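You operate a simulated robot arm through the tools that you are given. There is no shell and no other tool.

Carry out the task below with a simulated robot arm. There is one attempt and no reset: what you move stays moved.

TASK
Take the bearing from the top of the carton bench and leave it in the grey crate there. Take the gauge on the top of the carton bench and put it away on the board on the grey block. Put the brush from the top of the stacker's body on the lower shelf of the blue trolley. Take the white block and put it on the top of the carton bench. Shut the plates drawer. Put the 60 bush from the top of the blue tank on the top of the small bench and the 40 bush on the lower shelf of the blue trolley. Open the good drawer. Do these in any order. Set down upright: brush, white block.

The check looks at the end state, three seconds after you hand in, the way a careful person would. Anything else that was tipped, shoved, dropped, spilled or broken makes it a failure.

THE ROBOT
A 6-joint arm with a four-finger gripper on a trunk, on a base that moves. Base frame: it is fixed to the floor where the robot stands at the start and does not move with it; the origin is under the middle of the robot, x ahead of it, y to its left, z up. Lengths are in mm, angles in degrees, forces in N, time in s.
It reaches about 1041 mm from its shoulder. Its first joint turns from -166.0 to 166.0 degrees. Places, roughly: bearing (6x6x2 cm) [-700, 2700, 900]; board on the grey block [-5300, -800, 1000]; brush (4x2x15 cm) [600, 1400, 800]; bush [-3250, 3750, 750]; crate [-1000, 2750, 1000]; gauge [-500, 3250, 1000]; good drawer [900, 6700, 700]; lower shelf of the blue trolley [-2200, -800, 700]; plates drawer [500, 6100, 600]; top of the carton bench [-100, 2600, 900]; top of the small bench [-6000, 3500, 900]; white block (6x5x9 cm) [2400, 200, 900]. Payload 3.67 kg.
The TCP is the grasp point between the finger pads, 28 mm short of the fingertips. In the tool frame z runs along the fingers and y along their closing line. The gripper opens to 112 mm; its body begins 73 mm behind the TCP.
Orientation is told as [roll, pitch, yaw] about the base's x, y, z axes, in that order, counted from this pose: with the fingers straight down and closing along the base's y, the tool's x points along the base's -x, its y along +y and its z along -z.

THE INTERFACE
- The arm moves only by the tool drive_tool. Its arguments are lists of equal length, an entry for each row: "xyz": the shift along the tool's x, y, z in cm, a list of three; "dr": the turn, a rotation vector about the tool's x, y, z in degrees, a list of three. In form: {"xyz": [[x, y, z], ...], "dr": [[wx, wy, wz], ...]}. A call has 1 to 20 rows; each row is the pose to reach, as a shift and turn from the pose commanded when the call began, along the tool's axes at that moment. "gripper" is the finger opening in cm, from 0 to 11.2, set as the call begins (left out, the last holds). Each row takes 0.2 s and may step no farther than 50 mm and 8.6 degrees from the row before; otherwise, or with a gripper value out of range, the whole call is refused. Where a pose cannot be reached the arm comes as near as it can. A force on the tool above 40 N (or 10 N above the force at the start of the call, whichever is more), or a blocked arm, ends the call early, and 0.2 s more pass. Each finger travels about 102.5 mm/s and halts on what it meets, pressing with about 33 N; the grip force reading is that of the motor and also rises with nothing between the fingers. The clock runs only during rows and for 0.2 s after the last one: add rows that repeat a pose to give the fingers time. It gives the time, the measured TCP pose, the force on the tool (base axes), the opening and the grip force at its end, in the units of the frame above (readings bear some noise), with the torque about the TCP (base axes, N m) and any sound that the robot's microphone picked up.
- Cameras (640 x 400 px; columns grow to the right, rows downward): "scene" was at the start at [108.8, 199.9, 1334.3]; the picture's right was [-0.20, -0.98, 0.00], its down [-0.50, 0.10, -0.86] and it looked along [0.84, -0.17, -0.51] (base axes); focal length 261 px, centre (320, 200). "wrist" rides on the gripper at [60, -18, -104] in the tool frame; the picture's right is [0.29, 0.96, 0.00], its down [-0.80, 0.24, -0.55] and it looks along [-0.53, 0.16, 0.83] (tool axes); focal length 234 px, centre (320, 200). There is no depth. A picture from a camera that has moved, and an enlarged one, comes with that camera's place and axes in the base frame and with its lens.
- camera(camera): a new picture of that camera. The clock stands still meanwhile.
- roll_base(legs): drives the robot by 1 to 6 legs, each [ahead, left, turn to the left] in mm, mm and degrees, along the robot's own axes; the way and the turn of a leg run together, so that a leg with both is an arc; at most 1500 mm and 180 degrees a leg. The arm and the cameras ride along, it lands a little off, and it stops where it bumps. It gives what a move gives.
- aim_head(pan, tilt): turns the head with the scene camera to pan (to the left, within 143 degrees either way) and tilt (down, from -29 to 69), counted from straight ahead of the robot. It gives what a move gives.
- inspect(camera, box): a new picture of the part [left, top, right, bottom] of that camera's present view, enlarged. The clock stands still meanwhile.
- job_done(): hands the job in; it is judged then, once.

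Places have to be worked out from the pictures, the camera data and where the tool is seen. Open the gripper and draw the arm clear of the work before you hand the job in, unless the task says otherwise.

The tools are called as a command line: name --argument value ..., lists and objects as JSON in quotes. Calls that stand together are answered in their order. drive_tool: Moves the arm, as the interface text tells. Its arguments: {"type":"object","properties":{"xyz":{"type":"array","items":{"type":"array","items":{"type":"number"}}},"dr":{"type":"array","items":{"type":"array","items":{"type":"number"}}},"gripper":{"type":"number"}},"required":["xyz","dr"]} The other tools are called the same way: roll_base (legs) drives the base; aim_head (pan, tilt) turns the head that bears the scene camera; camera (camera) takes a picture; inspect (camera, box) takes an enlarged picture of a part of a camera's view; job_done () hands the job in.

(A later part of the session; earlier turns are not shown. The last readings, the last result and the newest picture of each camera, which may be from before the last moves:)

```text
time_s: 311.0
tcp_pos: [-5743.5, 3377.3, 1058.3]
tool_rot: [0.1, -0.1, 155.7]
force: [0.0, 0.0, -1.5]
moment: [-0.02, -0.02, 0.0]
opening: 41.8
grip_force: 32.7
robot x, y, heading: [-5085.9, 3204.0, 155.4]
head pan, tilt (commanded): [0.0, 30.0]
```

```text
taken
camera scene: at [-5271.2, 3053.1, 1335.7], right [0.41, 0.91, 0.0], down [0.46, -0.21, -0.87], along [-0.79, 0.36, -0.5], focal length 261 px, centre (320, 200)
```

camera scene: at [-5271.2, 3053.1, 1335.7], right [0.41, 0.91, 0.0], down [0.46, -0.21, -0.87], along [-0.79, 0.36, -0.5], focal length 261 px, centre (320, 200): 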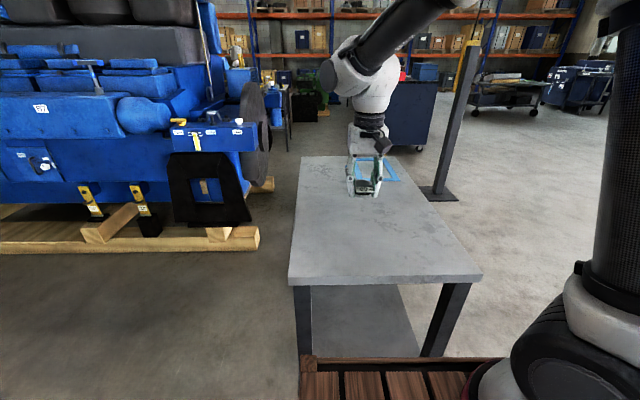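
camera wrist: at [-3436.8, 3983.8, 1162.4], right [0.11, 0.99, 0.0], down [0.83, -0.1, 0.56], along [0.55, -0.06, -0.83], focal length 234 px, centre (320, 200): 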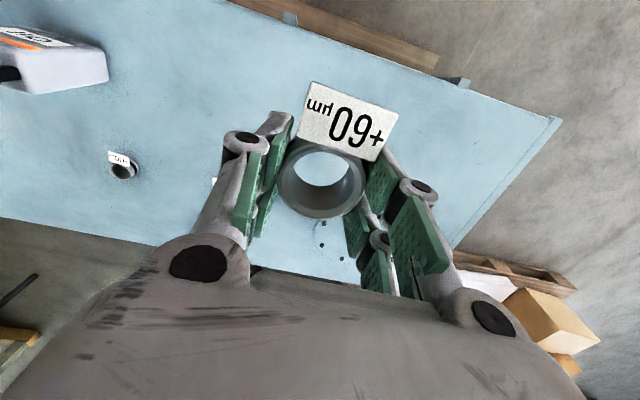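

Check the bush in the wrist camera (opening reading drifted slightly), then move over the target spot.

camera --camera "wrist"

drive_tool --xyz '[[-4.2, -2.6, 0], [-8.5, -5.2, 0], [-8.5, -5.2, 4.5], [-8.5, -5.2, 9], [-8.5, -5.2, 12], [-8.5, -5.2, 12]]' --dr '[[0, 0, 0], [0, 0, 0], [0, 0, 0], [0, 0, 0], [0, 0, 0], [0, 0, 0]]'

camera --camera "wrist"

inspect --camera "scene" --box '[280, 130, 480, 280]'

```text
taken
camera wrist: at [-5682.1, 3369.9, 1162.5], right [-0.13, -0.99, 0.0], down [-0.82, 0.11, 0.56], along [-0.55, 0.07, -0.83], focal length 234 px, centre (320, 200)
```

wrist: 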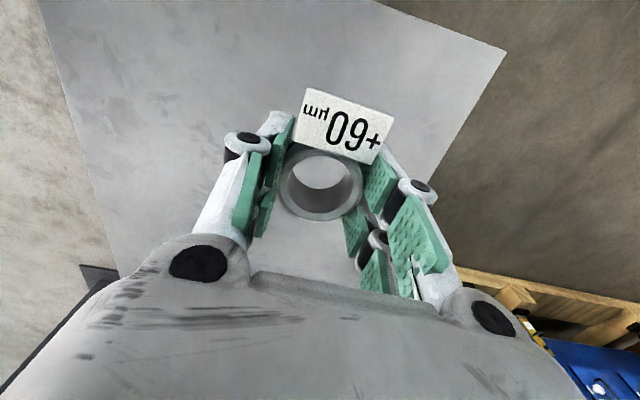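

```text
refused: row 2 steps farther than a row can; nothing moved
```

```text
taken
camera wrist: at [-5682.1, 3369.9, 1162.5], right [-0.13, -0.99, 0.0], down [-0.82, 0.11, 0.56], along [-0.55, 0.07, -0.83], focal length 234 px, centre (320, 200)
```

wrist: 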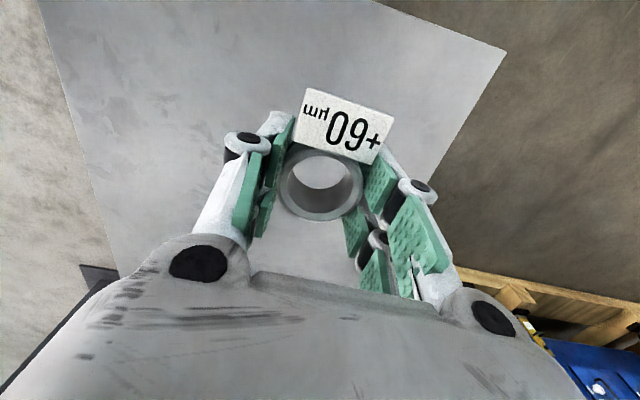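

```text
2.67 times, centred on (380, 205) of scene
camera zoom: at [-5271.2, 3053.1, 1335.7], right [0.41, 0.91, 0.0], down [0.46, -0.21, -0.87], along [-0.79, 0.36, -0.5], focal length 697 px, centre (160, 187)
```

zoom: 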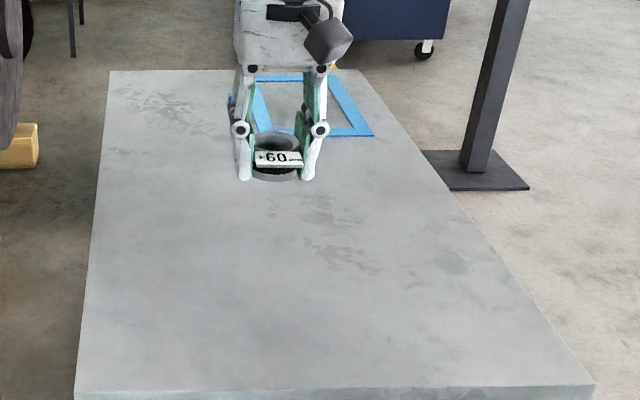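

Row too long by a hair; resend with smaller steps. The bush has crept only slightly in the grip.

drive_tool --xyz '[[-2.9, -1.75, 0], [-5.7, -3.5, 0], [-8.5, -5.2, 1], [-8.5, -5.2, 5], [-8.5, -5.2, 9], [-8.5, -5.2, 12.5], [-8.5, -5.2, 12.5]]' --dr '[[0, 0, 0], [0, 0, 0], [0, 0, 0], [0, 0, 0], [0, 0, 0], [0, 0, 0], [0, 0, 0]]'

camera --camera "wrist"

inspect --camera "scene" --box '[280, 130, 480, 280]'

```text
time_s: 312.6
tcp_pos: [-5800.7, 3455.2, 936.0]
tool_rot: [0.3, -0.1, 155.7]
force: [0.0, 0.0, -0.3]
moment: [-0.01, -0.01, -0.02]
opening: 41.7
grip_force: 33.3
robot x, y, heading: [-5081.7, 3203.1, 155.6]
head pan, tilt (commanded): [0.0, 30.0]
```

```text
taken
camera wrist: at [-5739.1, 3447.8, 1040.5], right [-0.13, -0.99, 0.0], down [-0.82, 0.11, 0.56], along [-0.55, 0.07, -0.83], focal length 234 px, centre (320, 200)
```

wrist: 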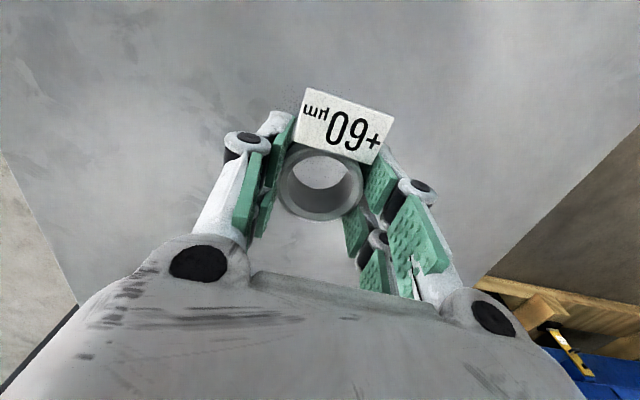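

```text
2.67 times, centred on (380, 205) of scene
camera zoom: at [-5271.2, 3053.0, 1335.7], right [0.41, 0.91, 0.0], down [0.46, -0.21, -0.87], along [-0.79, 0.36, -0.5], focal length 697 px, centre (160, 187)
```

zoom: 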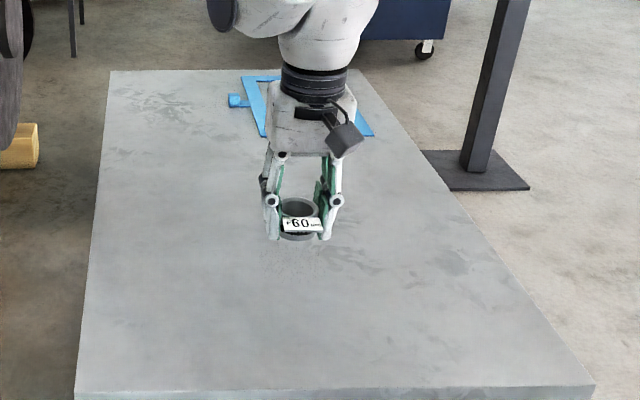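

Good placement spot. Lower to just above, then fine steps to contact.

drive_tool --xyz '[[0, 0, 1.2], [0, 0, 2.4], [0, 0, 2.9], [0, 0, 3.3], [0, 0, 3.6]]' --dr '[[0, 0, 0], [0, 0, 0], [0, 0, 0], [0, 0, 0], [0, 0, 0]]'

inspect --camera "scene" --box '[330, 170, 410, 230]'

```text
time_s: 313.8
tcp_pos: [-5799.8, 3459.5, 897.6]
tool_rot: [0.2, -0.1, 155.6]
force: [-0.5, 0.7, -0.3]
moment: [-0.01, 0.04, 0.02]
opening: 41.7
grip_force: 33.1
robot x, y, heading: [-5083.7, 3200.5, 155.5]
head pan, tilt (commanded): [0.0, 30.0]
```

```text
6.67 times, centred on (370, 200) of scene
camera zoom: at [-5271.2, 3053.0, 1335.7], right [0.41, 0.91, 0.0], down [0.46, -0.21, -0.87], along [-0.79, 0.36, -0.5], focal length 1742 px, centre (-13, 200)
```

zoom: 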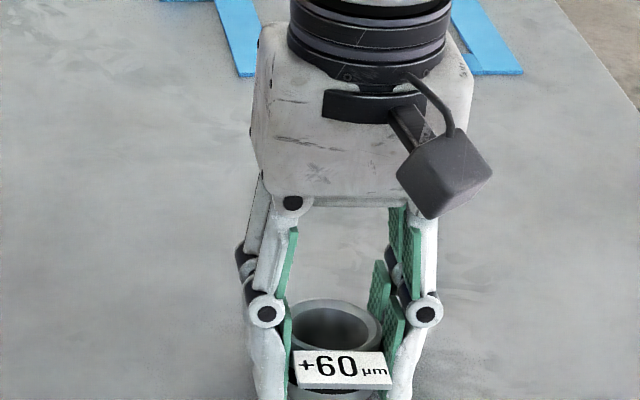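

drive_tool --xyz '[[0, 0, 0.2], [0, 0, 0.4], [0, 0, 0.6], [0, 0, 0.8]]' --dr '[[0, 0, 0], [0, 0, 0], [0, 0, 0], [0, 0, 0]]'

inspect --camera "scene" --box '[330, 190, 410, 250]'

```text
time_s: 314.8
tcp_pos: [-5799.0, 3460.4, 890.6]
tool_rot: [0.2, 0.0, 155.8]
force: [4.2, -1.6, 15.3]
moment: [0.07, -0.36, -0.07]
opening: 41.7
grip_force: 33.5
robot x, y, heading: [-5083.0, 3200.3, 155.6]
head pan, tilt (commanded): [0.0, 30.0]
```

```text
6.67 times, centred on (370, 220) of scene
camera zoom: at [-5270.6, 3052.8, 1335.8], right [0.41, 0.91, 0.0], down [0.46, -0.21, -0.87], along [-0.79, 0.36, -0.5], focal length 1742 px, centre (-13, 67)
```

zoom: 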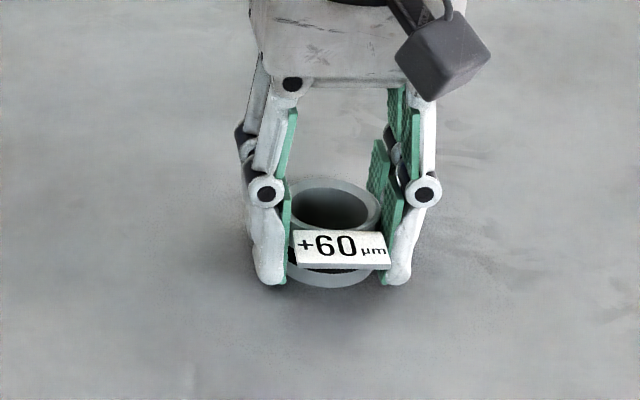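

Contact (≈16 N). Ease up 1.5 mm and open slowly, then raise.

drive_tool --xyz '[[0, 0, -0.2], [0, 0, -0.2]]' --dr '[[0, 0, 0], [0, 0, 0]]'

drive_tool --xyz '[[0, 0, 0], [0, 0, 0], [0, 0, 0], [0, 0, 0]]' --dr '[[0, 0, 0], [0, 0, 0], [0, 0, 0], [0, 0, 0]]' --gripper 9.0

drive_tool --xyz '[[0, 0, -2], [0, 0, -5], [0, 0, -9], [0, 0, -13], [0, 0, -17], [0, 0, -17]]' --dr '[[0, 0, 0], [0, 0, 0], [0, 0, 0], [0, 0, 0], [0, 0, 0], [0, 0, 0]]'

inspect --camera "scene" --box '[280, 130, 480, 280]'

```text
time_s: 315.4
tcp_pos: [-5800.7, 3460.6, 890.6]
tool_rot: [0.2, -0.1, 155.8]
force: [0.4, 0.3, -1.4]
moment: [-0.01, 0.0, -0.01]
opening: 41.9
grip_force: 33.2
robot x, y, heading: [-5082.0, 3201.1, 155.4]
head pan, tilt (commanded): [0.0, 30.0]
```

```text
time_s: 316.4
tcp_pos: [-5800.7, 3459.6, 889.8]
tool_rot: [0.1, -0.1, 155.7]
force: [-0.9, 0.0, 0.7]
moment: [0.03, -0.03, 0.02]
opening: 90.2
grip_force: 0.1
robot x, y, heading: [-5084.5, 3202.9, 155.8]
head pan, tilt (commanded): [0.0, 30.0]
```

```text
time_s: 317.8
tcp_pos: [-5798.9, 3463.5, 1061.9]
tool_rot: [0.2, -0.1, 155.6]
force: [0.0, 0.0, 0.3]
moment: [0.0, -0.03, 0.02]
opening: 90.2
grip_force: 0.0
robot x, y, heading: [-5081.1, 3198.4, 155.6]
head pan, tilt (commanded): [0.0, 30.0]
```

```text
2.67 times, centred on (380, 205) of scene
camera zoom: at [-5271.2, 3053.0, 1335.7], right [0.41, 0.91, 0.0], down [0.46, -0.21, -0.87], along [-0.79, 0.36, -0.5], focal length 697 px, centre (160, 187)
```

zoom: 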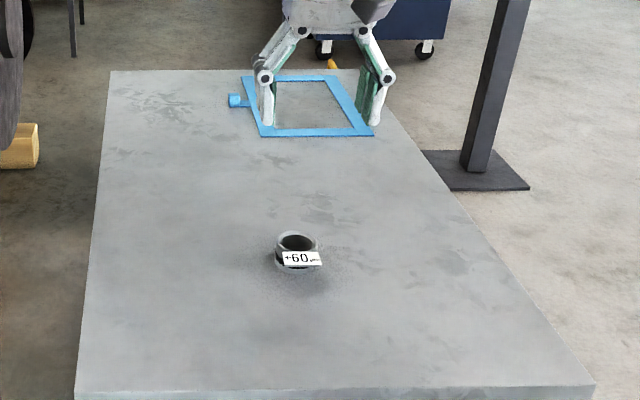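

The +60 bush stands on the small bench. Next the +40 bush: drive back to the tank's west side.

roll_base --legs '[[-186, -1239, 0], [0, 0, -178.5]]'

aim_head --pan -5 --tilt 30

camera --camera "scene"

```text
time_s: 331.5
tcp_pos: [-3668.7, 4021.1, 1062.9]
tool_rot: [0.2, -0.1, -23.1]
force: [-0.7, -0.4, 1.1]
moment: [-0.01, 0.01, -0.02]
opening: 89.9
grip_force: 0.2
robot x, y, heading: [-4388.7, 4268.3, -23.0]
head pan, tilt (commanded): [0.0, 30.0]
```

```text
time_s: 332.1
tcp_pos: [-3668.6, 4021.4, 1062.0]
tool_rot: [0.2, -0.1, -23.0]
force: [0.2, -0.3, -0.1]
moment: [-0.02, -0.02, -0.03]
opening: 89.9
grip_force: 0.1
robot x, y, heading: [-4391.6, 4266.9, -23.3]
head pan, tilt (commanded): [-5.0, 30.0]
```

```text
taken
camera scene: at [-4208.8, 4416.7, 1335.7], right [-0.47, -0.88, 0.0], down [-0.44, 0.24, -0.87], along [0.76, -0.41, -0.5], focal length 261 px, centre (320, 200)
```

scene: 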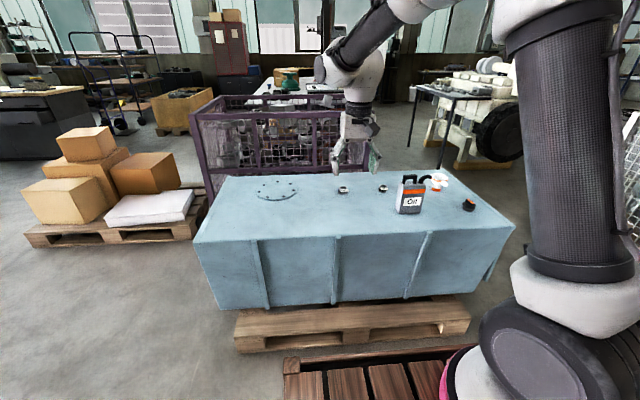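

Approach so the +40 bush is about 1 m ahead.

roll_base --legs '[[355, -58, 0]]'

aim_head --pan -15 --tilt 38

inspect --camera "scene" --box '[240, 120, 440, 260]'

camera --camera "wrist"

```text
time_s: 334.5
tcp_pos: [-3357.8, 3829.6, 1061.6]
tool_rot: [0.1, -0.1, -22.9]
force: [-0.1, 1.1, 0.0]
moment: [0.03, 0.01, 0.0]
opening: 90.3
grip_force: 0.2
robot x, y, heading: [-4079.5, 4073.4, -22.9]
head pan, tilt (commanded): [-5.0, 30.0]
```

```text
time_s: 335.2
tcp_pos: [-3357.4, 3828.2, 1061.8]
tool_rot: [0.2, -0.1, -22.9]
force: [0.3, 0.5, -1.1]
moment: [0.01, 0.02, 0.0]
opening: 90.1
grip_force: 0.1
robot x, y, heading: [-4078.9, 4075.0, -22.9]
head pan, tilt (commanded): [-15.0, 38.0]
```

```text
2.86 times, centred on (340, 190) of scene
camera zoom: at [-3910.7, 4212.9, 1323.4], right [-0.61, -0.79, 0.0], down [-0.49, 0.38, -0.79], along [0.62, -0.48, -0.62], focal length 747 px, centre (263, 229)
```

zoom: 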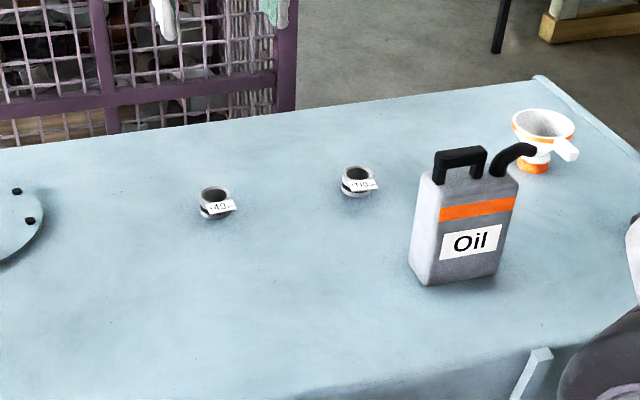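

```text
taken
camera wrist: at [-3421.3, 3835.6, 1166.5], right [0.11, 0.99, 0.0], down [0.83, -0.09, 0.56], along [0.55, -0.06, -0.83], focal length 234 px, centre (320, 200)
```

wrist: 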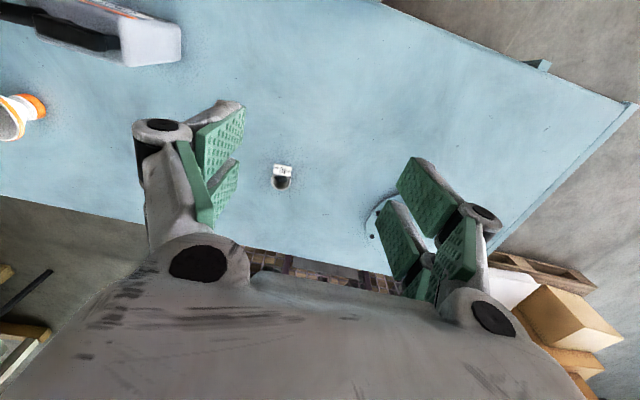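

The +40 bush is at (−3160, 3716). I'll pitch the gripper to the slanted (−60°) pose above/behind it so it can later enter the shelf bay.

drive_tool --xyz '[[-1.75, -0.33, 1.4], [-3.5, -0.66, 2.8], [-5.2, -1.0, 4.2], [-7.0, -1.3, 5.6], [-8.7, -1.6, 7.0], [-10.4, -2.0, 8.4], [-12.2, -2.3, 9.8], [-13.9, -2.6, 11.2], [-13.9, -2.6, 11.2]]' --dr '[[0, -7.5, 0], [0, -15, 0], [0, -22.5, 0], [0, -30, 0], [0, -37.5, 0], [0, -45, 0], [0, -52.5, 0], [0, -60, 0], [0, -60, 0]]' --gripper 9.0

camera --camera "wrist"

camera --camera "scene"

```text
time_s: 337.2
tcp_pos: [-3229.7, 3775.4, 953.9]
tool_rot: [-0.4, -60.0, -23.9]
force: [0.3, 0.1, -0.5]
moment: [0.0, -0.02, 0.01]
opening: 90.0
grip_force: 0.1
out of reach, approached as far as the arm can: row 5, 6, 7, 8, 9
robot x, y, heading: [-4079.9, 4070.9, -23.0]
head pan, tilt (commanded): [-15.0, 38.0]
```

```text
taken
camera wrist: at [-3348.5, 3808.4, 955.0], right [0.26, 0.93, -0.25], down [0.03, 0.26, 0.97], along [0.96, -0.26, 0.04], focal length 234 px, centre (320, 200)
```

wrist: 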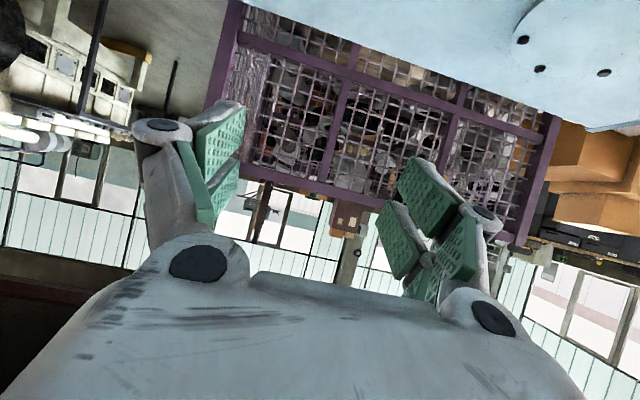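

```text
taken
camera scene: at [-3910.8, 4212.9, 1323.4], right [-0.61, -0.79, 0.0], down [-0.49, 0.38, -0.79], along [0.62, -0.48, -0.62], focal length 261 px, centre (320, 200)
```

scene: 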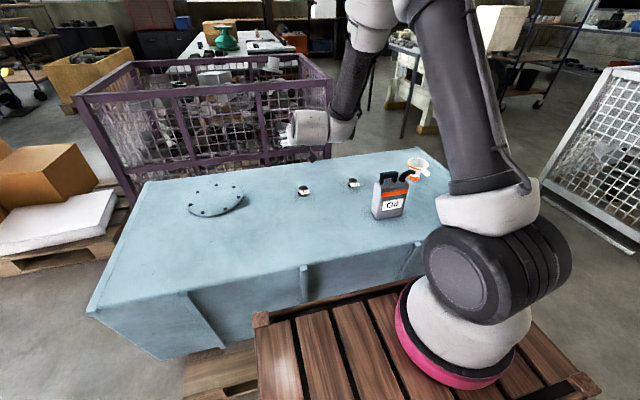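

The low slanted pose needs a bit more distance. Move the base back 9 cm and rotate the tool yaw by +18° to line up with the tag direction.

roll_base --legs '[[-90, 0, 0]]'

drive_tool --xyz '[[-1.0, 0, 1.7], [-2.0, 0, 3.4], [-3.0, 0, 5.2], [-3.0, 0, 5.2]]' --dr '[[-5.2, 0, -3.0], [-10.4, 0, -6.0], [-15.5, 0, -8.95], [-15.5, 0, -8.95]]'

camera --camera "wrist"

```text
time_s: 338.3
tcp_pos: [-3311.4, 3811.5, 954.0]
tool_rot: [-0.5, -59.8, -23.8]
force: [1.2, 0.1, -0.2]
moment: [0.0, 0.02, -0.02]
opening: 89.9
grip_force: 0.1
robot x, y, heading: [-4163.6, 4107.2, -22.8]
head pan, tilt (commanded): [-15.0, 38.0]
```

```text
time_s: 339.3
tcp_pos: [-3298.8, 3830.6, 953.3]
tool_rot: [0.1, -59.8, -22.4]
force: [0.8, -0.5, 0.1]
moment: [-0.01, 0.0, 0.02]
opening: 90.1
grip_force: 0.1
out of reach, approached as far as the arm can: row 1, 2, 3, 4
robot x, y, heading: [-4163.3, 4107.6, -22.6]
head pan, tilt (commanded): [-15.0, 38.0]
```

```text
taken
camera wrist: at [-3417.5, 3859.0, 955.2], right [0.23, 0.94, -0.25], down [0.02, 0.25, 0.97], along [0.97, -0.23, 0.04], focal length 234 px, centre (320, 200)
```

wrist: 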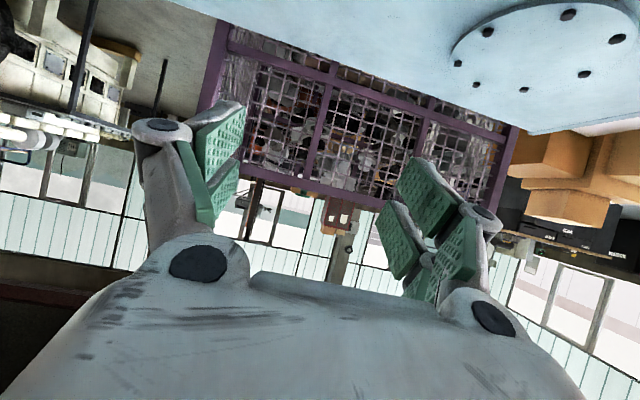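

The rotation got stuck at the reach limit. First move forward over the bush (still high), then rotate.

drive_tool --xyz '[[-2.15, -1.3, 3.7], [-4.3, -2.65, 7.45], [-6.45, -4.0, 11.2], [-8.6, -5.3, 14.9], [-8.6, -5.3, 14.9]]' --dr '[[0, 0, 0], [0, 0, 0], [0, 0, 0], [0, 0, 0], [0, 0, 0]]'

drive_tool --xyz '[[0, 0, 0], [0, 0, 0], [0, 0, 0]]' --dr '[[-7.1, 0, -4.1], [-14.2, 0, -8.2], [-14.2, 0, -8.2]]'

camera --camera "wrist"

camera --camera "scene"

```text
time_s: 340.5
tcp_pos: [-3147.8, 3725.5, 954.2]
tool_rot: [-0.9, -59.7, -22.4]
force: [-0.6, 0.4, -0.2]
moment: [0.0, 0.02, 0.04]
opening: 90.1
grip_force: 0.1
out of reach, approached as far as the arm can: row 2, 3, 4, 5
robot x, y, heading: [-4164.3, 4106.9, -22.6]
head pan, tilt (commanded): [-15.0, 38.0]
```

```text
time_s: 341.3
tcp_pos: [-3147.8, 3726.5, 954.4]
tool_rot: [-0.9, -59.8, -22.5]
force: [0.3, 1.1, -0.6]
moment: [0.0, 0.0, 0.03]
opening: 89.7
grip_force: 0.0
out of reach, approached as far as the arm can: row 1, 2, 3
robot x, y, heading: [-4160.7, 4107.5, -22.8]
head pan, tilt (commanded): [-15.0, 38.0]
```

```text
taken
camera wrist: at [-3266.3, 3756.7, 956.4], right [0.24, 0.94, -0.26], down [0.03, 0.26, 0.97], along [0.97, -0.24, 0.04], focal length 234 px, centre (320, 200)
```

wrist: 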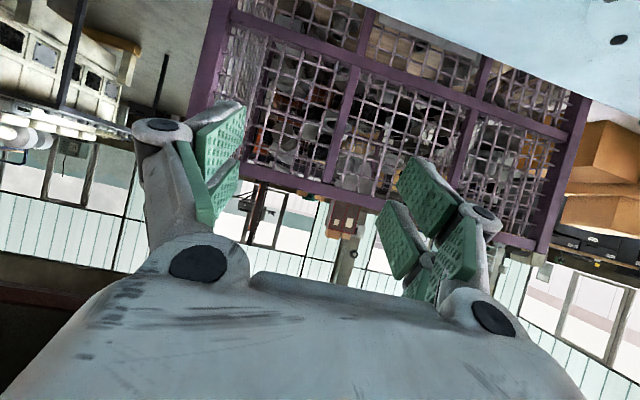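

```text
taken
camera scene: at [-3992.9, 4247.9, 1323.4], right [-0.61, -0.79, 0.0], down [-0.49, 0.38, -0.79], along [0.62, -0.48, -0.62], focal length 261 px, centre (320, 200)
```

scene: 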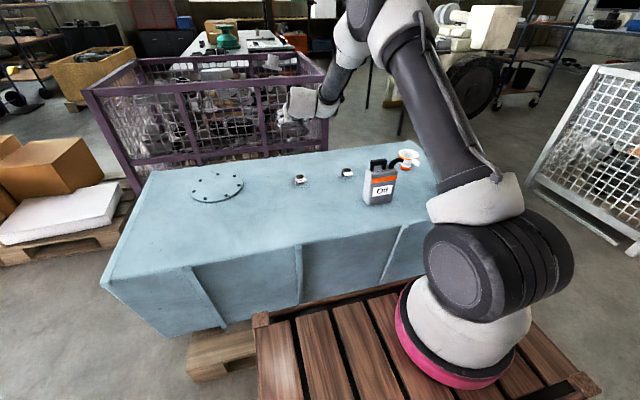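

The wrist only allows approach directions to the right of the arm's plane, so I'll shift the base ~26 cm right (south) and ~9 cm forward, putting the bush on the arm's left.

roll_base --legs '[[90, -262, 0]]'

drive_tool --xyz '[[-1.0, 4.0, 1.73], [-2.0, 8.0, 3.46], [-2.0, 8.0, 3.46]]' --dr '[[0, 0, 0], [0, 0, 0], [0, 0, 0]]'

drive_tool --xyz '[[0, 0, 0], [0, 0, 0], [0, 0, 0]]' --dr '[[-7.1, 0, -4.1], [-13.9, 0, -8.0], [-13.9, 0, -8.0]]'

camera --camera "wrist"

camera --camera "scene"

```text
time_s: 343.2
tcp_pos: [-3169.3, 3437.0, 954.8]
tool_rot: [-0.8, -59.6, -22.6]
force: [-0.2, -0.1, -0.1]
moment: [0.0, 0.01, 0.0]
opening: 90.0
grip_force: 0.1
robot x, y, heading: [-4181.1, 3822.6, -22.9]
head pan, tilt (commanded): [-15.0, 38.0]
```

```text
time_s: 344.1
tcp_pos: [-3101.0, 3494.8, 954.1]
tool_rot: [-0.9, -59.6, -22.6]
force: [-0.4, 0.4, 0.4]
moment: [0.0, 0.01, -0.02]
opening: 90.1
grip_force: 0.2
robot x, y, heading: [-4181.7, 3822.3, -23.0]
head pan, tilt (commanded): [-15.0, 38.0]
```

```text
time_s: 344.9
tcp_pos: [-3087.1, 3490.0, 973.6]
tool_rot: [-5.0, -56.4, -13.1]
force: [0.4, 0.4, 0.3]
moment: [0.0, 0.04, 0.01]
opening: 90.0
grip_force: 0.0
out of reach, approached as far as the arm can: row 1, 2
robot x, y, heading: [-4181.9, 3825.1, -22.9]
head pan, tilt (commanded): [-15.0, 38.0]
```

```text
taken
camera wrist: at [-3207.6, 3508.4, 982.4], right [0.13, 0.95, -0.29], down [0.06, 0.28, 0.96], along [0.99, -0.14, -0.02], focal length 234 px, centre (320, 200)
```

wrist: 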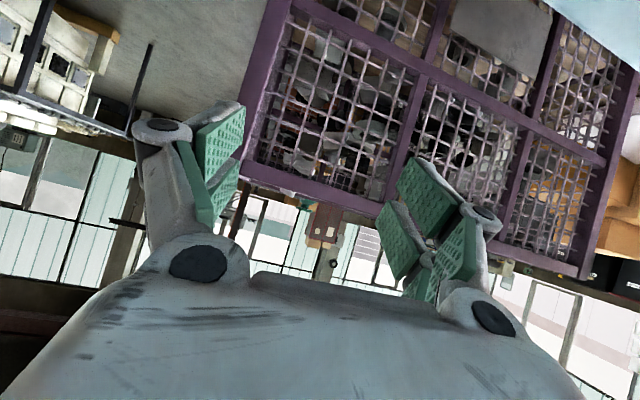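

```text
taken
camera scene: at [-4012.9, 3963.5, 1323.4], right [-0.62, -0.79, 0.0], down [-0.49, 0.38, -0.79], along [0.62, -0.49, -0.62], focal length 261 px, centre (320, 200)
```

scene: 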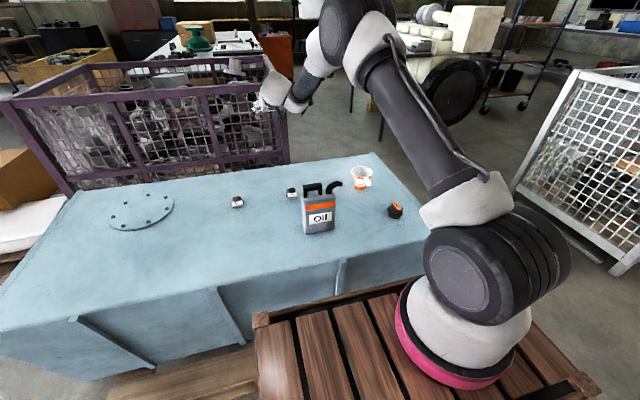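

The bush lies at (984, 297) in the robot frame; moving the TCP above it should allow the yaw. Translate there and set the approach heading to −7°, pitch −60°.

drive_tool --xyz '[[1.0, 3.4, 1.0], [3.5, 6.8, 0.8], [6.5, 10.2, 0.3], [9.8, 13.6, -0.3], [13.3, 16.9, -1.0], [17.2, 18.6, -1.7], [21.2, 20.2, -2.4], [21.2, 20.2, -2.4]]' --dr '[[0, 0, 0], [0, 0, 0], [-2.5, -0.9, -0.8], [-5, -1.85, -1.5], [-7.5, -2.8, -2.3], [-10.1, -3.7, -3.04], [-10.1, -3.7, -3.04], [-10.1, -3.7, -3.04]]'

camera --camera "wrist"

camera --camera "scene"

```text
time_s: 346.6
tcp_pos: [-3193.3, 3790.9, 791.1]
tool_rot: [-1.0, -62.6, -2.0]
force: [0.1, 0.1, 0.5]
moment: [-0.01, -0.01, -0.01]
opening: 90.2
grip_force: 0.0
out of reach, approached as far as the arm can: row 1, 2, 3, 4, 5, 6, 7, 8
robot x, y, heading: [-4183.3, 3824.8, -23.2]
head pan, tilt (commanded): [-15.0, 38.0]
```

```text
taken
camera wrist: at [-3315.2, 3778.7, 787.6], right [-0.08, 0.96, -0.26], down [-0.11, 0.25, 0.96], along [0.99, 0.11, 0.08], focal length 234 px, centre (320, 200)
```

wrist: 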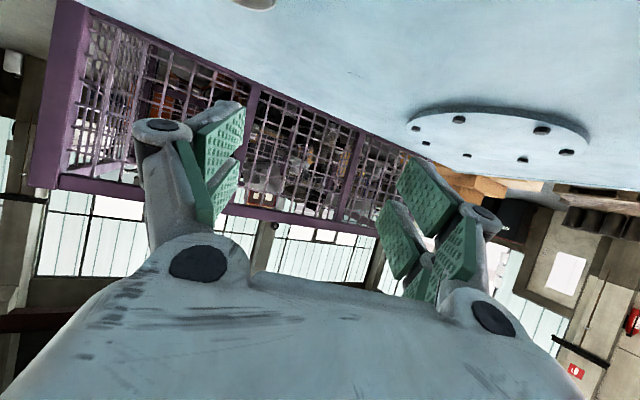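

```text
taken
camera scene: at [-4013.0, 3963.6, 1323.4], right [-0.62, -0.79, 0.0], down [-0.49, 0.38, -0.79], along [0.62, -0.48, -0.62], focal length 261 px, centre (320, 200)
```

scene: 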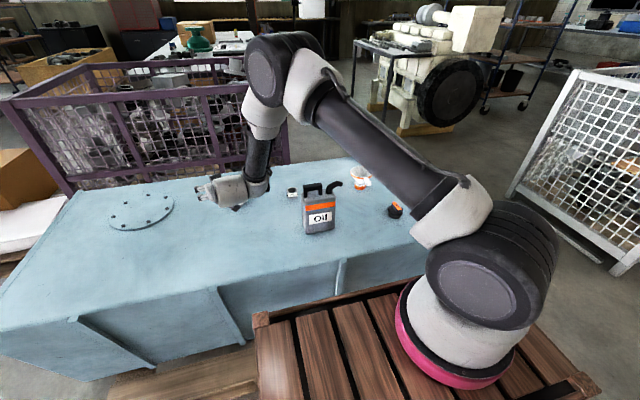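

The commanded target persists even when unreachable, so I over-rotated. I'll correct: yaw back to about −11°, pitch −60°, positioned above the bush.

drive_tool --xyz '[[-1.2, 0.1, 1.05], [-2.4, 0.2, 2.1], [-3.6, 0.3, 3.15], [-3.6, 0.3, 3.15]]' --dr '[[4.3, 1.1, 2.5], [8.6, 2.2, 5.0], [13, 3.3, 7.5], [13, 3.3, 7.5]]'

camera --camera "wrist"

```text
time_s: 347.6
tcp_pos: [-3147.4, 3794.8, 809.1]
tool_rot: [-0.5, -59.2, -17.5]
force: [-0.5, -0.3, -1.2]
moment: [0.02, 0.02, 0.03]
opening: 89.9
grip_force: 0.0
robot x, y, heading: [-4183.3, 3823.4, -23.1]
head pan, tilt (commanded): [-15.0, 38.0]
```

```text
taken
camera wrist: at [-3268.6, 3814.6, 810.8], right [0.15, 0.96, -0.25], down [0.01, 0.25, 0.97], along [0.99, -0.15, 0.03], focal length 234 px, centre (320, 200)
```

wrist: 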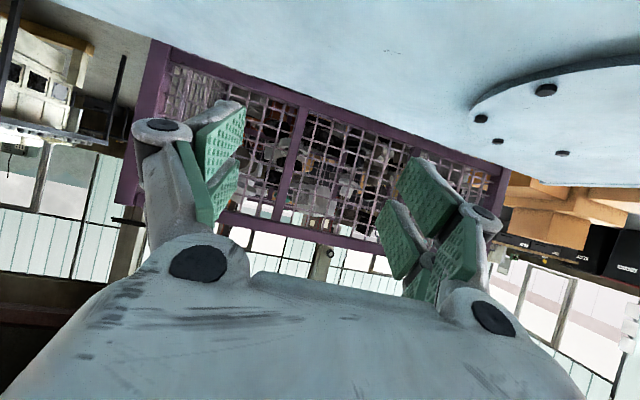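

Now the arm is properly in reach (yaw −17.5°, pitch −59°). Move right 8 cm over the bush and rotate yaw by +9.5°.

drive_tool --xyz '[[0.35, -2.6, 0.7], [0.7, -5.3, 1.3], [1.0, -7.9, 2.0], [1.0, -7.9, 2.0]]' --dr '[[0, 0, 0], [-4.1, 0.4, -2.4], [-8.2, 0.7, -4.9], [-8.2, 0.7, -4.9]]'

camera --camera "wrist"

inspect --camera "scene" --box '[170, 130, 330, 250]'

```text
time_s: 348.6
tcp_pos: [-3161.6, 3715.5, 789.5]
tool_rot: [-0.4, -58.5, -8.1]
force: [0.6, -0.7, -0.6]
moment: [-0.02, 0.0, 0.0]
opening: 90.4
grip_force: 0.1
robot x, y, heading: [-4184.3, 3821.5, -23.2]
head pan, tilt (commanded): [-15.0, 38.0]
```

```text
taken
camera wrist: at [-3284.1, 3716.1, 793.6], right [-0.01, 0.97, -0.25], down [-0.02, 0.25, 0.97], along [1.0, 0.01, 0.02], focal length 234 px, centre (320, 200)
```

wrist: 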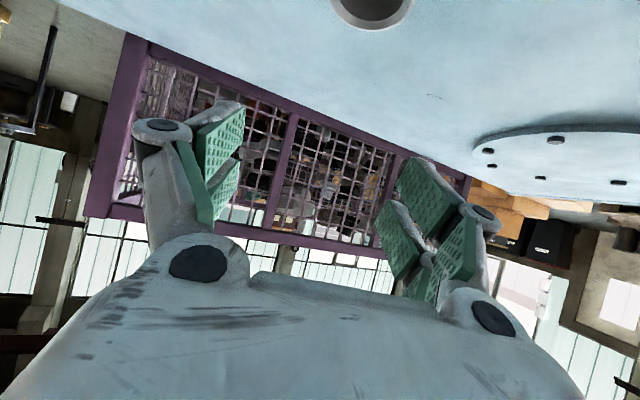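

```text
3.33 times, centred on (250, 190) of scene
camera zoom: at [-4012.9, 3963.5, 1323.4], right [-0.62, -0.79, 0.0], down [-0.49, 0.38, -0.79], along [0.62, -0.49, -0.62], focal length 871 px, centre (553, 233)
```

zoom: 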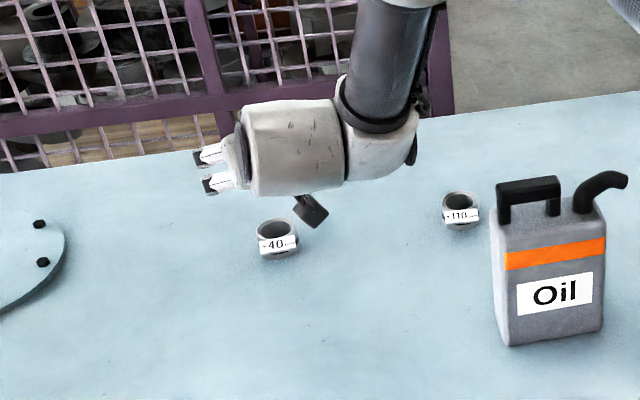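

Aligned over the +40 bush. Descend to z≈722 and check.

drive_tool --xyz '[[2.0, 0, 1.2], [4.0, 0, 2.4], [5.75, 0, 3.5], [5.75, 0, 3.5]]' --dr '[[0, 0, 0], [0, 0, 0], [0, 0, 0], [0, 0, 0]]'

camera --camera "wrist"

inspect --camera "scene" --box '[190, 150, 290, 230]'

```text
time_s: 349.6
tcp_pos: [-3164.0, 3715.5, 722.0]
tool_rot: [-0.4, -58.5, -8.1]
force: [-0.3, -0.8, -0.1]
moment: [-0.03, 0.0, -0.06]
opening: 89.8
grip_force: 0.0
robot x, y, heading: [-4184.9, 3825.4, -23.1]
head pan, tilt (commanded): [-15.0, 38.0]
```

```text
taken
camera wrist: at [-3285.6, 3716.0, 725.6], right [-0.01, 0.97, -0.25], down [-0.02, 0.25, 0.97], along [1.0, 0.01, 0.02], focal length 234 px, centre (320, 200)
```

wrist: 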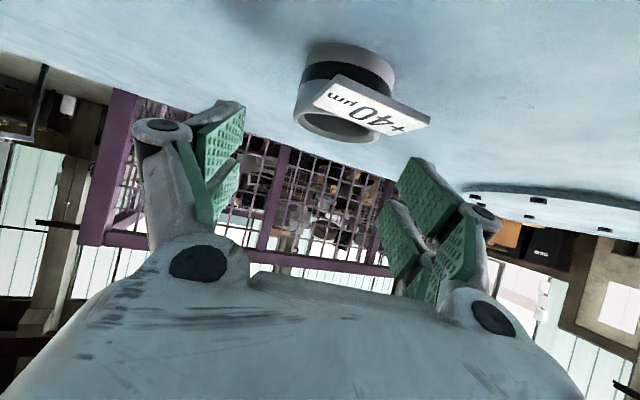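

```text
5.00 times, centred on (240, 190) of scene
camera zoom: at [-4012.9, 3963.5, 1323.4], right [-0.62, -0.79, 0.0], down [-0.49, 0.38, -0.79], along [0.62, -0.49, -0.62], focal length 1307 px, centre (720, 250)
```

zoom: 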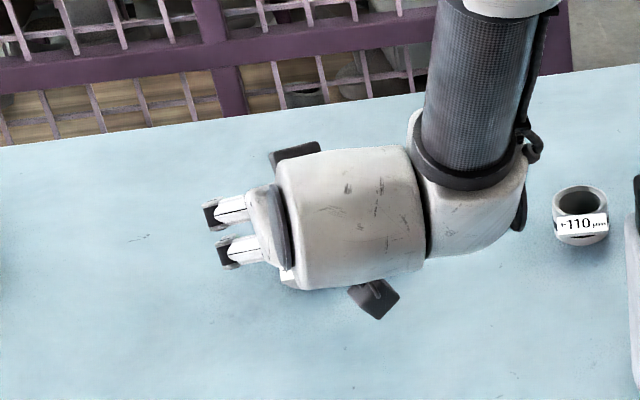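

The tag would foul the lower fingers in the slanted pose. A vertical grip (as with the +60) is cleaner; at the trolley I can pitch only ~35° and let the bush settle flat. Raise and rotate the gripper back to vertical, keeping yaw −8°.

drive_tool --xyz '[[-3.4, 0, -2.1], [-6.8, 0, -4.2], [-9.0, 0, -5.5], [-9.0, 0, -5.5]]' --dr '[[0, 0, 0], [0, 0, 0], [0, 0, 0], [0, 0, 0]]'

drive_tool --xyz '[[0, 0, 0], [0, 0, 0], [0, 0, 0], [0, 0, 0], [0, 0, 0], [0, 0, 0], [0, 0, 0], [0, 0, 0]]' --dr '[[0, 8.4, 0], [0, 16.8, 0], [0, 25.2, 0], [0, 33.5, 0], [0, 41.8, 0], [0, 50.2, 0], [0, 58.5, 0], [0, 58.5, 0]]'

camera --camera "wrist"

```text
time_s: 350.6
tcp_pos: [-3162.6, 3714.4, 827.4]
tool_rot: [-0.4, -58.5, -7.9]
force: [-0.2, 0.5, 0.4]
moment: [-0.01, -0.01, 0.02]
opening: 90.1
grip_force: 0.1
robot x, y, heading: [-4185.0, 3823.5, -22.9]
head pan, tilt (commanded): [-15.0, 38.0]
```

```text
time_s: 352.4
tcp_pos: [-3162.7, 3715.7, 826.1]
tool_rot: [-0.2, -2.7, -8.3]
force: [0.1, 0.2, -0.1]
moment: [-0.01, 0.03, -0.01]
opening: 90.1
grip_force: 0.1
out of reach, approached as far as the arm can: row 3, 4
robot x, y, heading: [-4185.0, 3826.6, -22.9]
head pan, tilt (commanded): [-15.0, 38.0]
```

```text
taken
camera wrist: at [-3230.7, 3708.4, 929.0], right [-0.15, 0.99, -0.02], down [0.8, 0.13, 0.59], along [0.59, 0.07, -0.81], focal length 234 px, centre (320, 200)
```

wrist: 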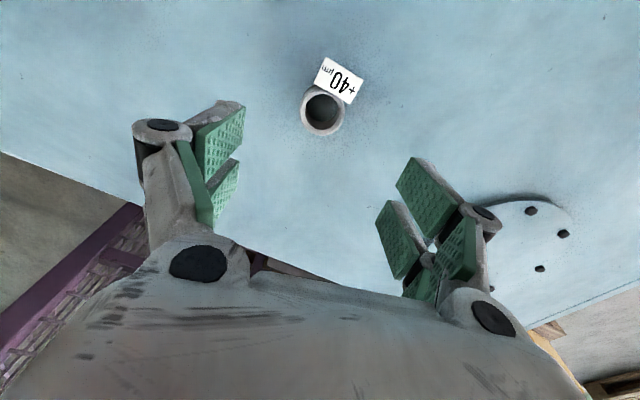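

Correct the residual 2.7° pitch, shift 7 mm back, and descend to z≈700.

drive_tool --xyz '[[0.35, 0, 0.5], [0.7, 0, 4.0], [0.7, 0, 8.0], [0.7, 0, 12.4], [0.7, 0, 12.4]]' --dr '[[0, 2.7, 0], [0, 2.7, 0], [0, 2.7, 0], [0, 2.7, 0], [0, 2.7, 0]]'

camera --camera "wrist"

```text
time_s: 353.6
tcp_pos: [-3190.5, 3714.0, 708.8]
tool_rot: [-0.1, 2.8, -8.3]
force: [-0.2, -0.1, -0.1]
moment: [0.04, 0.04, -0.01]
opening: 89.8
grip_force: 0.0
out of reach, approached as far as the arm can: row 1, 2, 3, 4, 5
robot x, y, heading: [-4181.9, 3822.7, -22.8]
head pan, tilt (commanded): [-15.0, 38.0]
```

```text
taken
camera wrist: at [-3248.1, 3705.3, 816.2], right [-0.14, 0.99, 0.01], down [0.85, 0.12, 0.52], along [0.51, 0.08, -0.86], focal length 234 px, centre (320, 200)
```

wrist: 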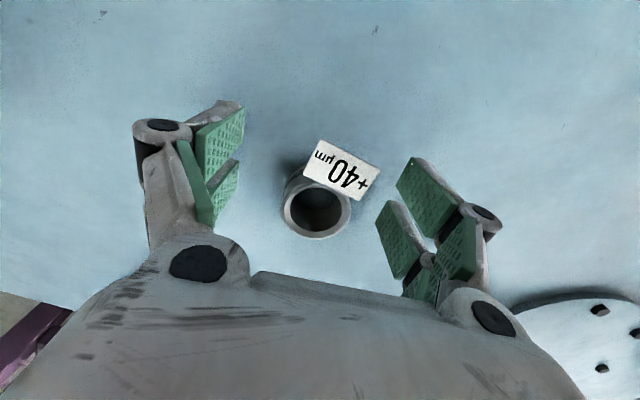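

This is past the arm's outer reach for a vertical tool. Raise, then bring the base closer (6 cm forward, 25 cm left).

drive_tool --xyz '[[0, 0, -4], [0, 0, -8], [0, 0, -12], [0, 0, -16], [0, 0, -20], [0, 0, -20]]' --dr '[[0, 0, 0], [0, 0, 0], [0, 0, 0], [0, 0, 0], [0, 0, 0], [0, 0, 0]]'

roll_base --legs '[[0, 250, 0], [55, 0, 0]]'

camera --camera "wrist"

camera --camera "scene"

```text
time_s: 355.1
tcp_pos: [-3188.7, 3706.7, 906.4]
tool_rot: [-0.2, 2.6, -8.4]
force: [-0.2, 0.4, -0.7]
moment: [-0.01, 0.08, 0.02]
opening: 90.2
grip_force: 0.0
out of reach, approached as far as the arm can: row 5, 6
robot x, y, heading: [-4180.5, 3825.7, -23.1]
head pan, tilt (commanded): [-15.0, 38.0]
```

```text
time_s: 357.4
tcp_pos: [-3043.6, 3913.5, 904.8]
tool_rot: [-0.1, 2.7, -8.2]
force: [0.1, 0.4, 0.0]
moment: [0.0, -0.03, 0.02]
opening: 89.9
grip_force: 0.0
robot x, y, heading: [-4036.3, 4027.0, -22.8]
head pan, tilt (commanded): [-15.0, 38.0]
```

```text
taken
camera wrist: at [-3101.2, 3904.7, 1012.3], right [-0.15, 0.99, 0.01], down [0.85, 0.12, 0.51], along [0.51, 0.08, -0.86], focal length 234 px, centre (320, 200)
```

wrist: 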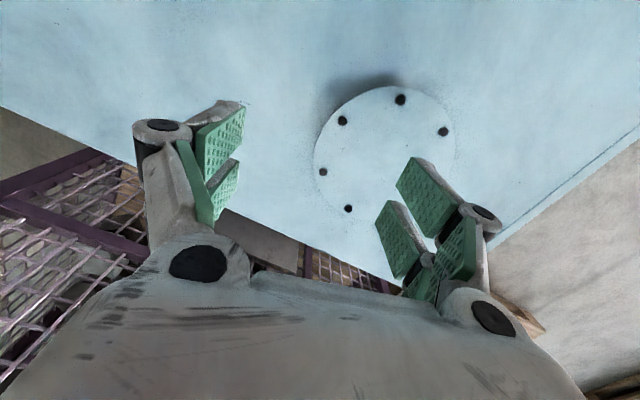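

```text
taken
camera scene: at [-3867.6, 4168.1, 1323.4], right [-0.61, -0.79, 0.0], down [-0.49, 0.38, -0.79], along [0.62, -0.48, -0.62], focal length 261 px, centre (320, 200)
```

scene: 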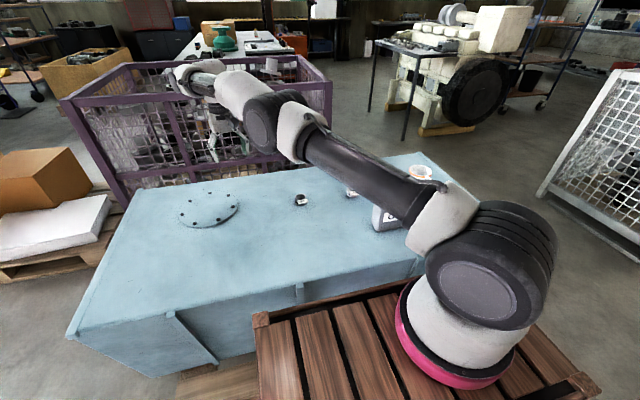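

Now the +40 bush is at (924, 50) in the robot frame. Move over it with the tool vertical.

drive_tool --xyz '[[1.55, -3.6, 0.5], [3.1, -7.1, 1.0], [4.6, -10.7, 2.0], [6.1, -14.3, 3.0], [7.7, -17.8, 4.0], [9.2, -21.4, 5.5], [9.2, -21.4, 5.5]]' --dr '[[0, -0.5, 0], [0, -0.9, 0], [0, -1.4, 0], [0, -1.8, 0], [0, -2.3, 0], [0, -2.7, 0], [0, -2.7, 0]]'

camera --camera "wrist"

```text
time_s: 359.0
tcp_pos: [-3165.8, 3716.7, 854.4]
tool_rot: [-0.1, 0.1, -8.2]
force: [0.9, 0.0, 0.6]
moment: [0.02, 0.0, -0.02]
opening: 90.1
grip_force: 0.0
robot x, y, heading: [-4039.6, 4028.4, -22.8]
head pan, tilt (commanded): [-15.0, 38.0]
```

```text
taken
camera wrist: at [-3229.0, 3708.3, 959.4], right [-0.15, 0.99, 0.0], down [0.82, 0.13, 0.55], along [0.55, 0.08, -0.83], focal length 234 px, centre (320, 200)
```

wrist: 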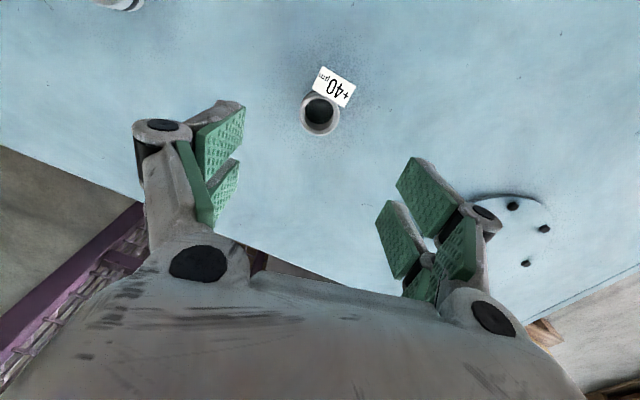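

Centred within 3 mm. Descend to z≈705, then 691, and close.

drive_tool --xyz '[[0.25, 0.1, 4.5], [0.25, 0.1, 9], [0.25, 0.1, 13], [0.25, 0.1, 15], [0.25, 0.1, 15]]' --dr '[[0, 0, 0], [0, 0, 0], [0, 0, 0], [0, 0, 0], [0, 0, 0]]'

camera --camera "wrist"

```text
time_s: 360.2
tcp_pos: [-3170.3, 3717.7, 704.6]
tool_rot: [-0.2, -0.1, -8.3]
force: [0.3, 0.4, 0.0]
moment: [0.0, 0.04, -0.01]
opening: 89.9
grip_force: 0.1
robot x, y, heading: [-4035.7, 4028.2, -22.8]
head pan, tilt (commanded): [-15.0, 38.0]
```

```text
taken
camera wrist: at [-3233.6, 3708.9, 809.2], right [-0.15, 0.99, 0.0], down [0.82, 0.13, 0.55], along [0.55, 0.08, -0.83], focal length 234 px, centre (320, 200)
```

wrist: 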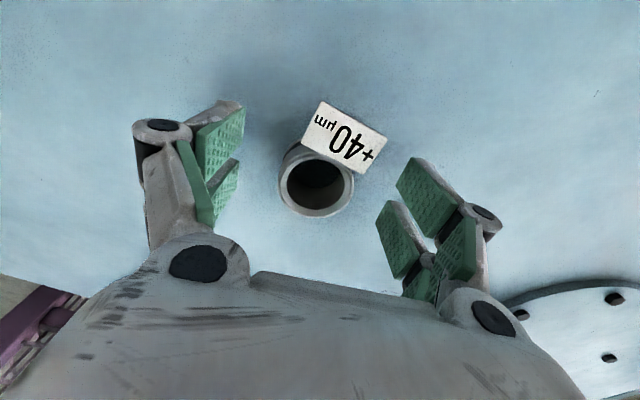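

drive_tool --xyz '[[0, -0.1, 0.7], [0, -0.1, 1.3], [0, -0.1, 1.3]]' --dr '[[0, 0, 0], [0, 0, 0], [0, 0, 0]]'

drive_tool --xyz '[[0, 0, 0], [0, 0, 0], [0, 0, 0], [0, 0, 0], [0, 0, 0]]' --dr '[[0, 0, 0], [0, 0, 0], [0, 0, 0], [0, 0, 0], [0, 0, 0]]' --gripper 3.0

camera --camera "wrist"

```text
time_s: 361.0
tcp_pos: [-3169.3, 3715.5, 691.5]
tool_rot: [-0.1, -0.1, -8.3]
force: [-0.6, -0.6, -1.0]
moment: [-0.02, -0.02, 0.02]
opening: 90.1
grip_force: 0.1
robot x, y, heading: [-4034.9, 4026.6, -23.0]
head pan, tilt (commanded): [-15.0, 38.0]
```

```text
time_s: 362.2
tcp_pos: [-3170.2, 3716.1, 690.9]
tool_rot: [-0.1, 0.0, -8.2]
force: [0.6, 0.6, 1.1]
moment: [-0.03, -0.01, 0.01]
opening: 44.7
grip_force: 33.3
robot x, y, heading: [-4036.2, 4027.3, -22.9]
head pan, tilt (commanded): [-15.0, 38.0]
```

```text
taken
camera wrist: at [-3233.2, 3707.6, 795.8], right [-0.15, 0.99, 0.0], down [0.82, 0.13, 0.55], along [0.55, 0.08, -0.83], focal length 234 px, centre (320, 200)
```

wrist: 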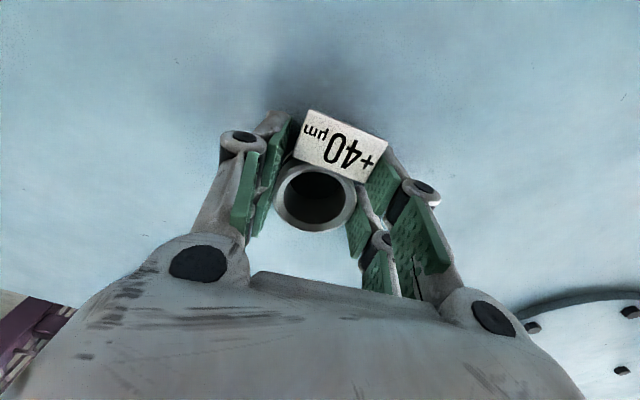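

Gripped at 44.7 mm. Lift and retract for travel.

drive_tool --xyz '[[0, 0, -1.5], [0, 0, -4], [0, 0, -8], [0, 0, -12.5], [0, 0, -17], [0, 0, -21.5], [0, 0, -26], [0, 0, -30.5], [4, 0, -32.5], [8, 0, -34], [12, 0, -35.5], [16, 0, -37], [19, 0, -38], [19, 0, -38]]' --dr '[[0, 0, 0], [0, 0, 0], [0, 0, 0], [0, 0, 0], [0, 0, 0], [0, 0, 0], [0, 0, 0], [0, 0, 0], [0, 0, 0], [0, 0, 0], [0, 0, 0], [0, 0, 0], [0, 0, 0], [0, 0, 0]]'

camera --camera "wrist"

camera --camera "scene"

```text
time_s: 365.2
tcp_pos: [-3357.2, 3745.2, 1071.3]
tool_rot: [-0.2, 0.1, -8.1]
force: [0.5, 0.5, -1.0]
moment: [0.01, -0.02, 0.01]
opening: 44.6
grip_force: 33.2
robot x, y, heading: [-4040.0, 4027.6, -22.8]
head pan, tilt (commanded): [-15.0, 38.0]
```

```text
taken
camera wrist: at [-3420.2, 3736.2, 1175.7], right [-0.15, 0.99, 0.0], down [0.82, 0.13, 0.55], along [0.55, 0.08, -0.83], focal length 234 px, centre (320, 200)
```

wrist: 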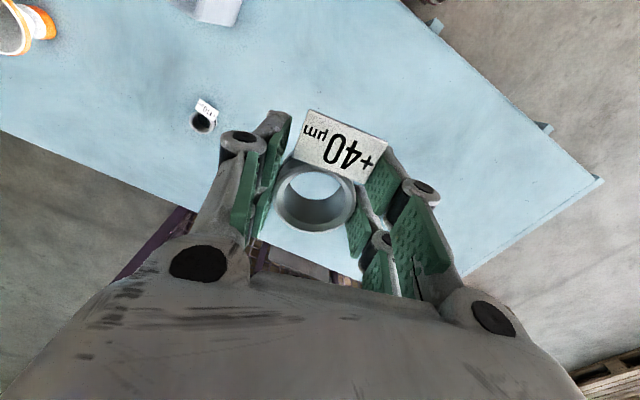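

```text
taken
camera scene: at [-3867.6, 4168.0, 1323.4], right [-0.61, -0.79, 0.0], down [-0.49, 0.38, -0.79], along [0.62, -0.48, -0.62], focal length 261 px, centre (320, 200)
```

scene: 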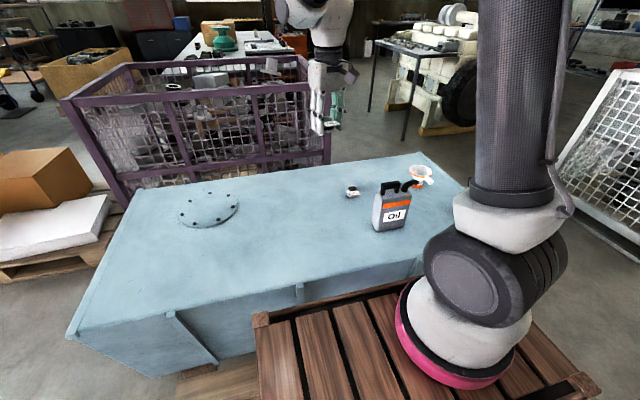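

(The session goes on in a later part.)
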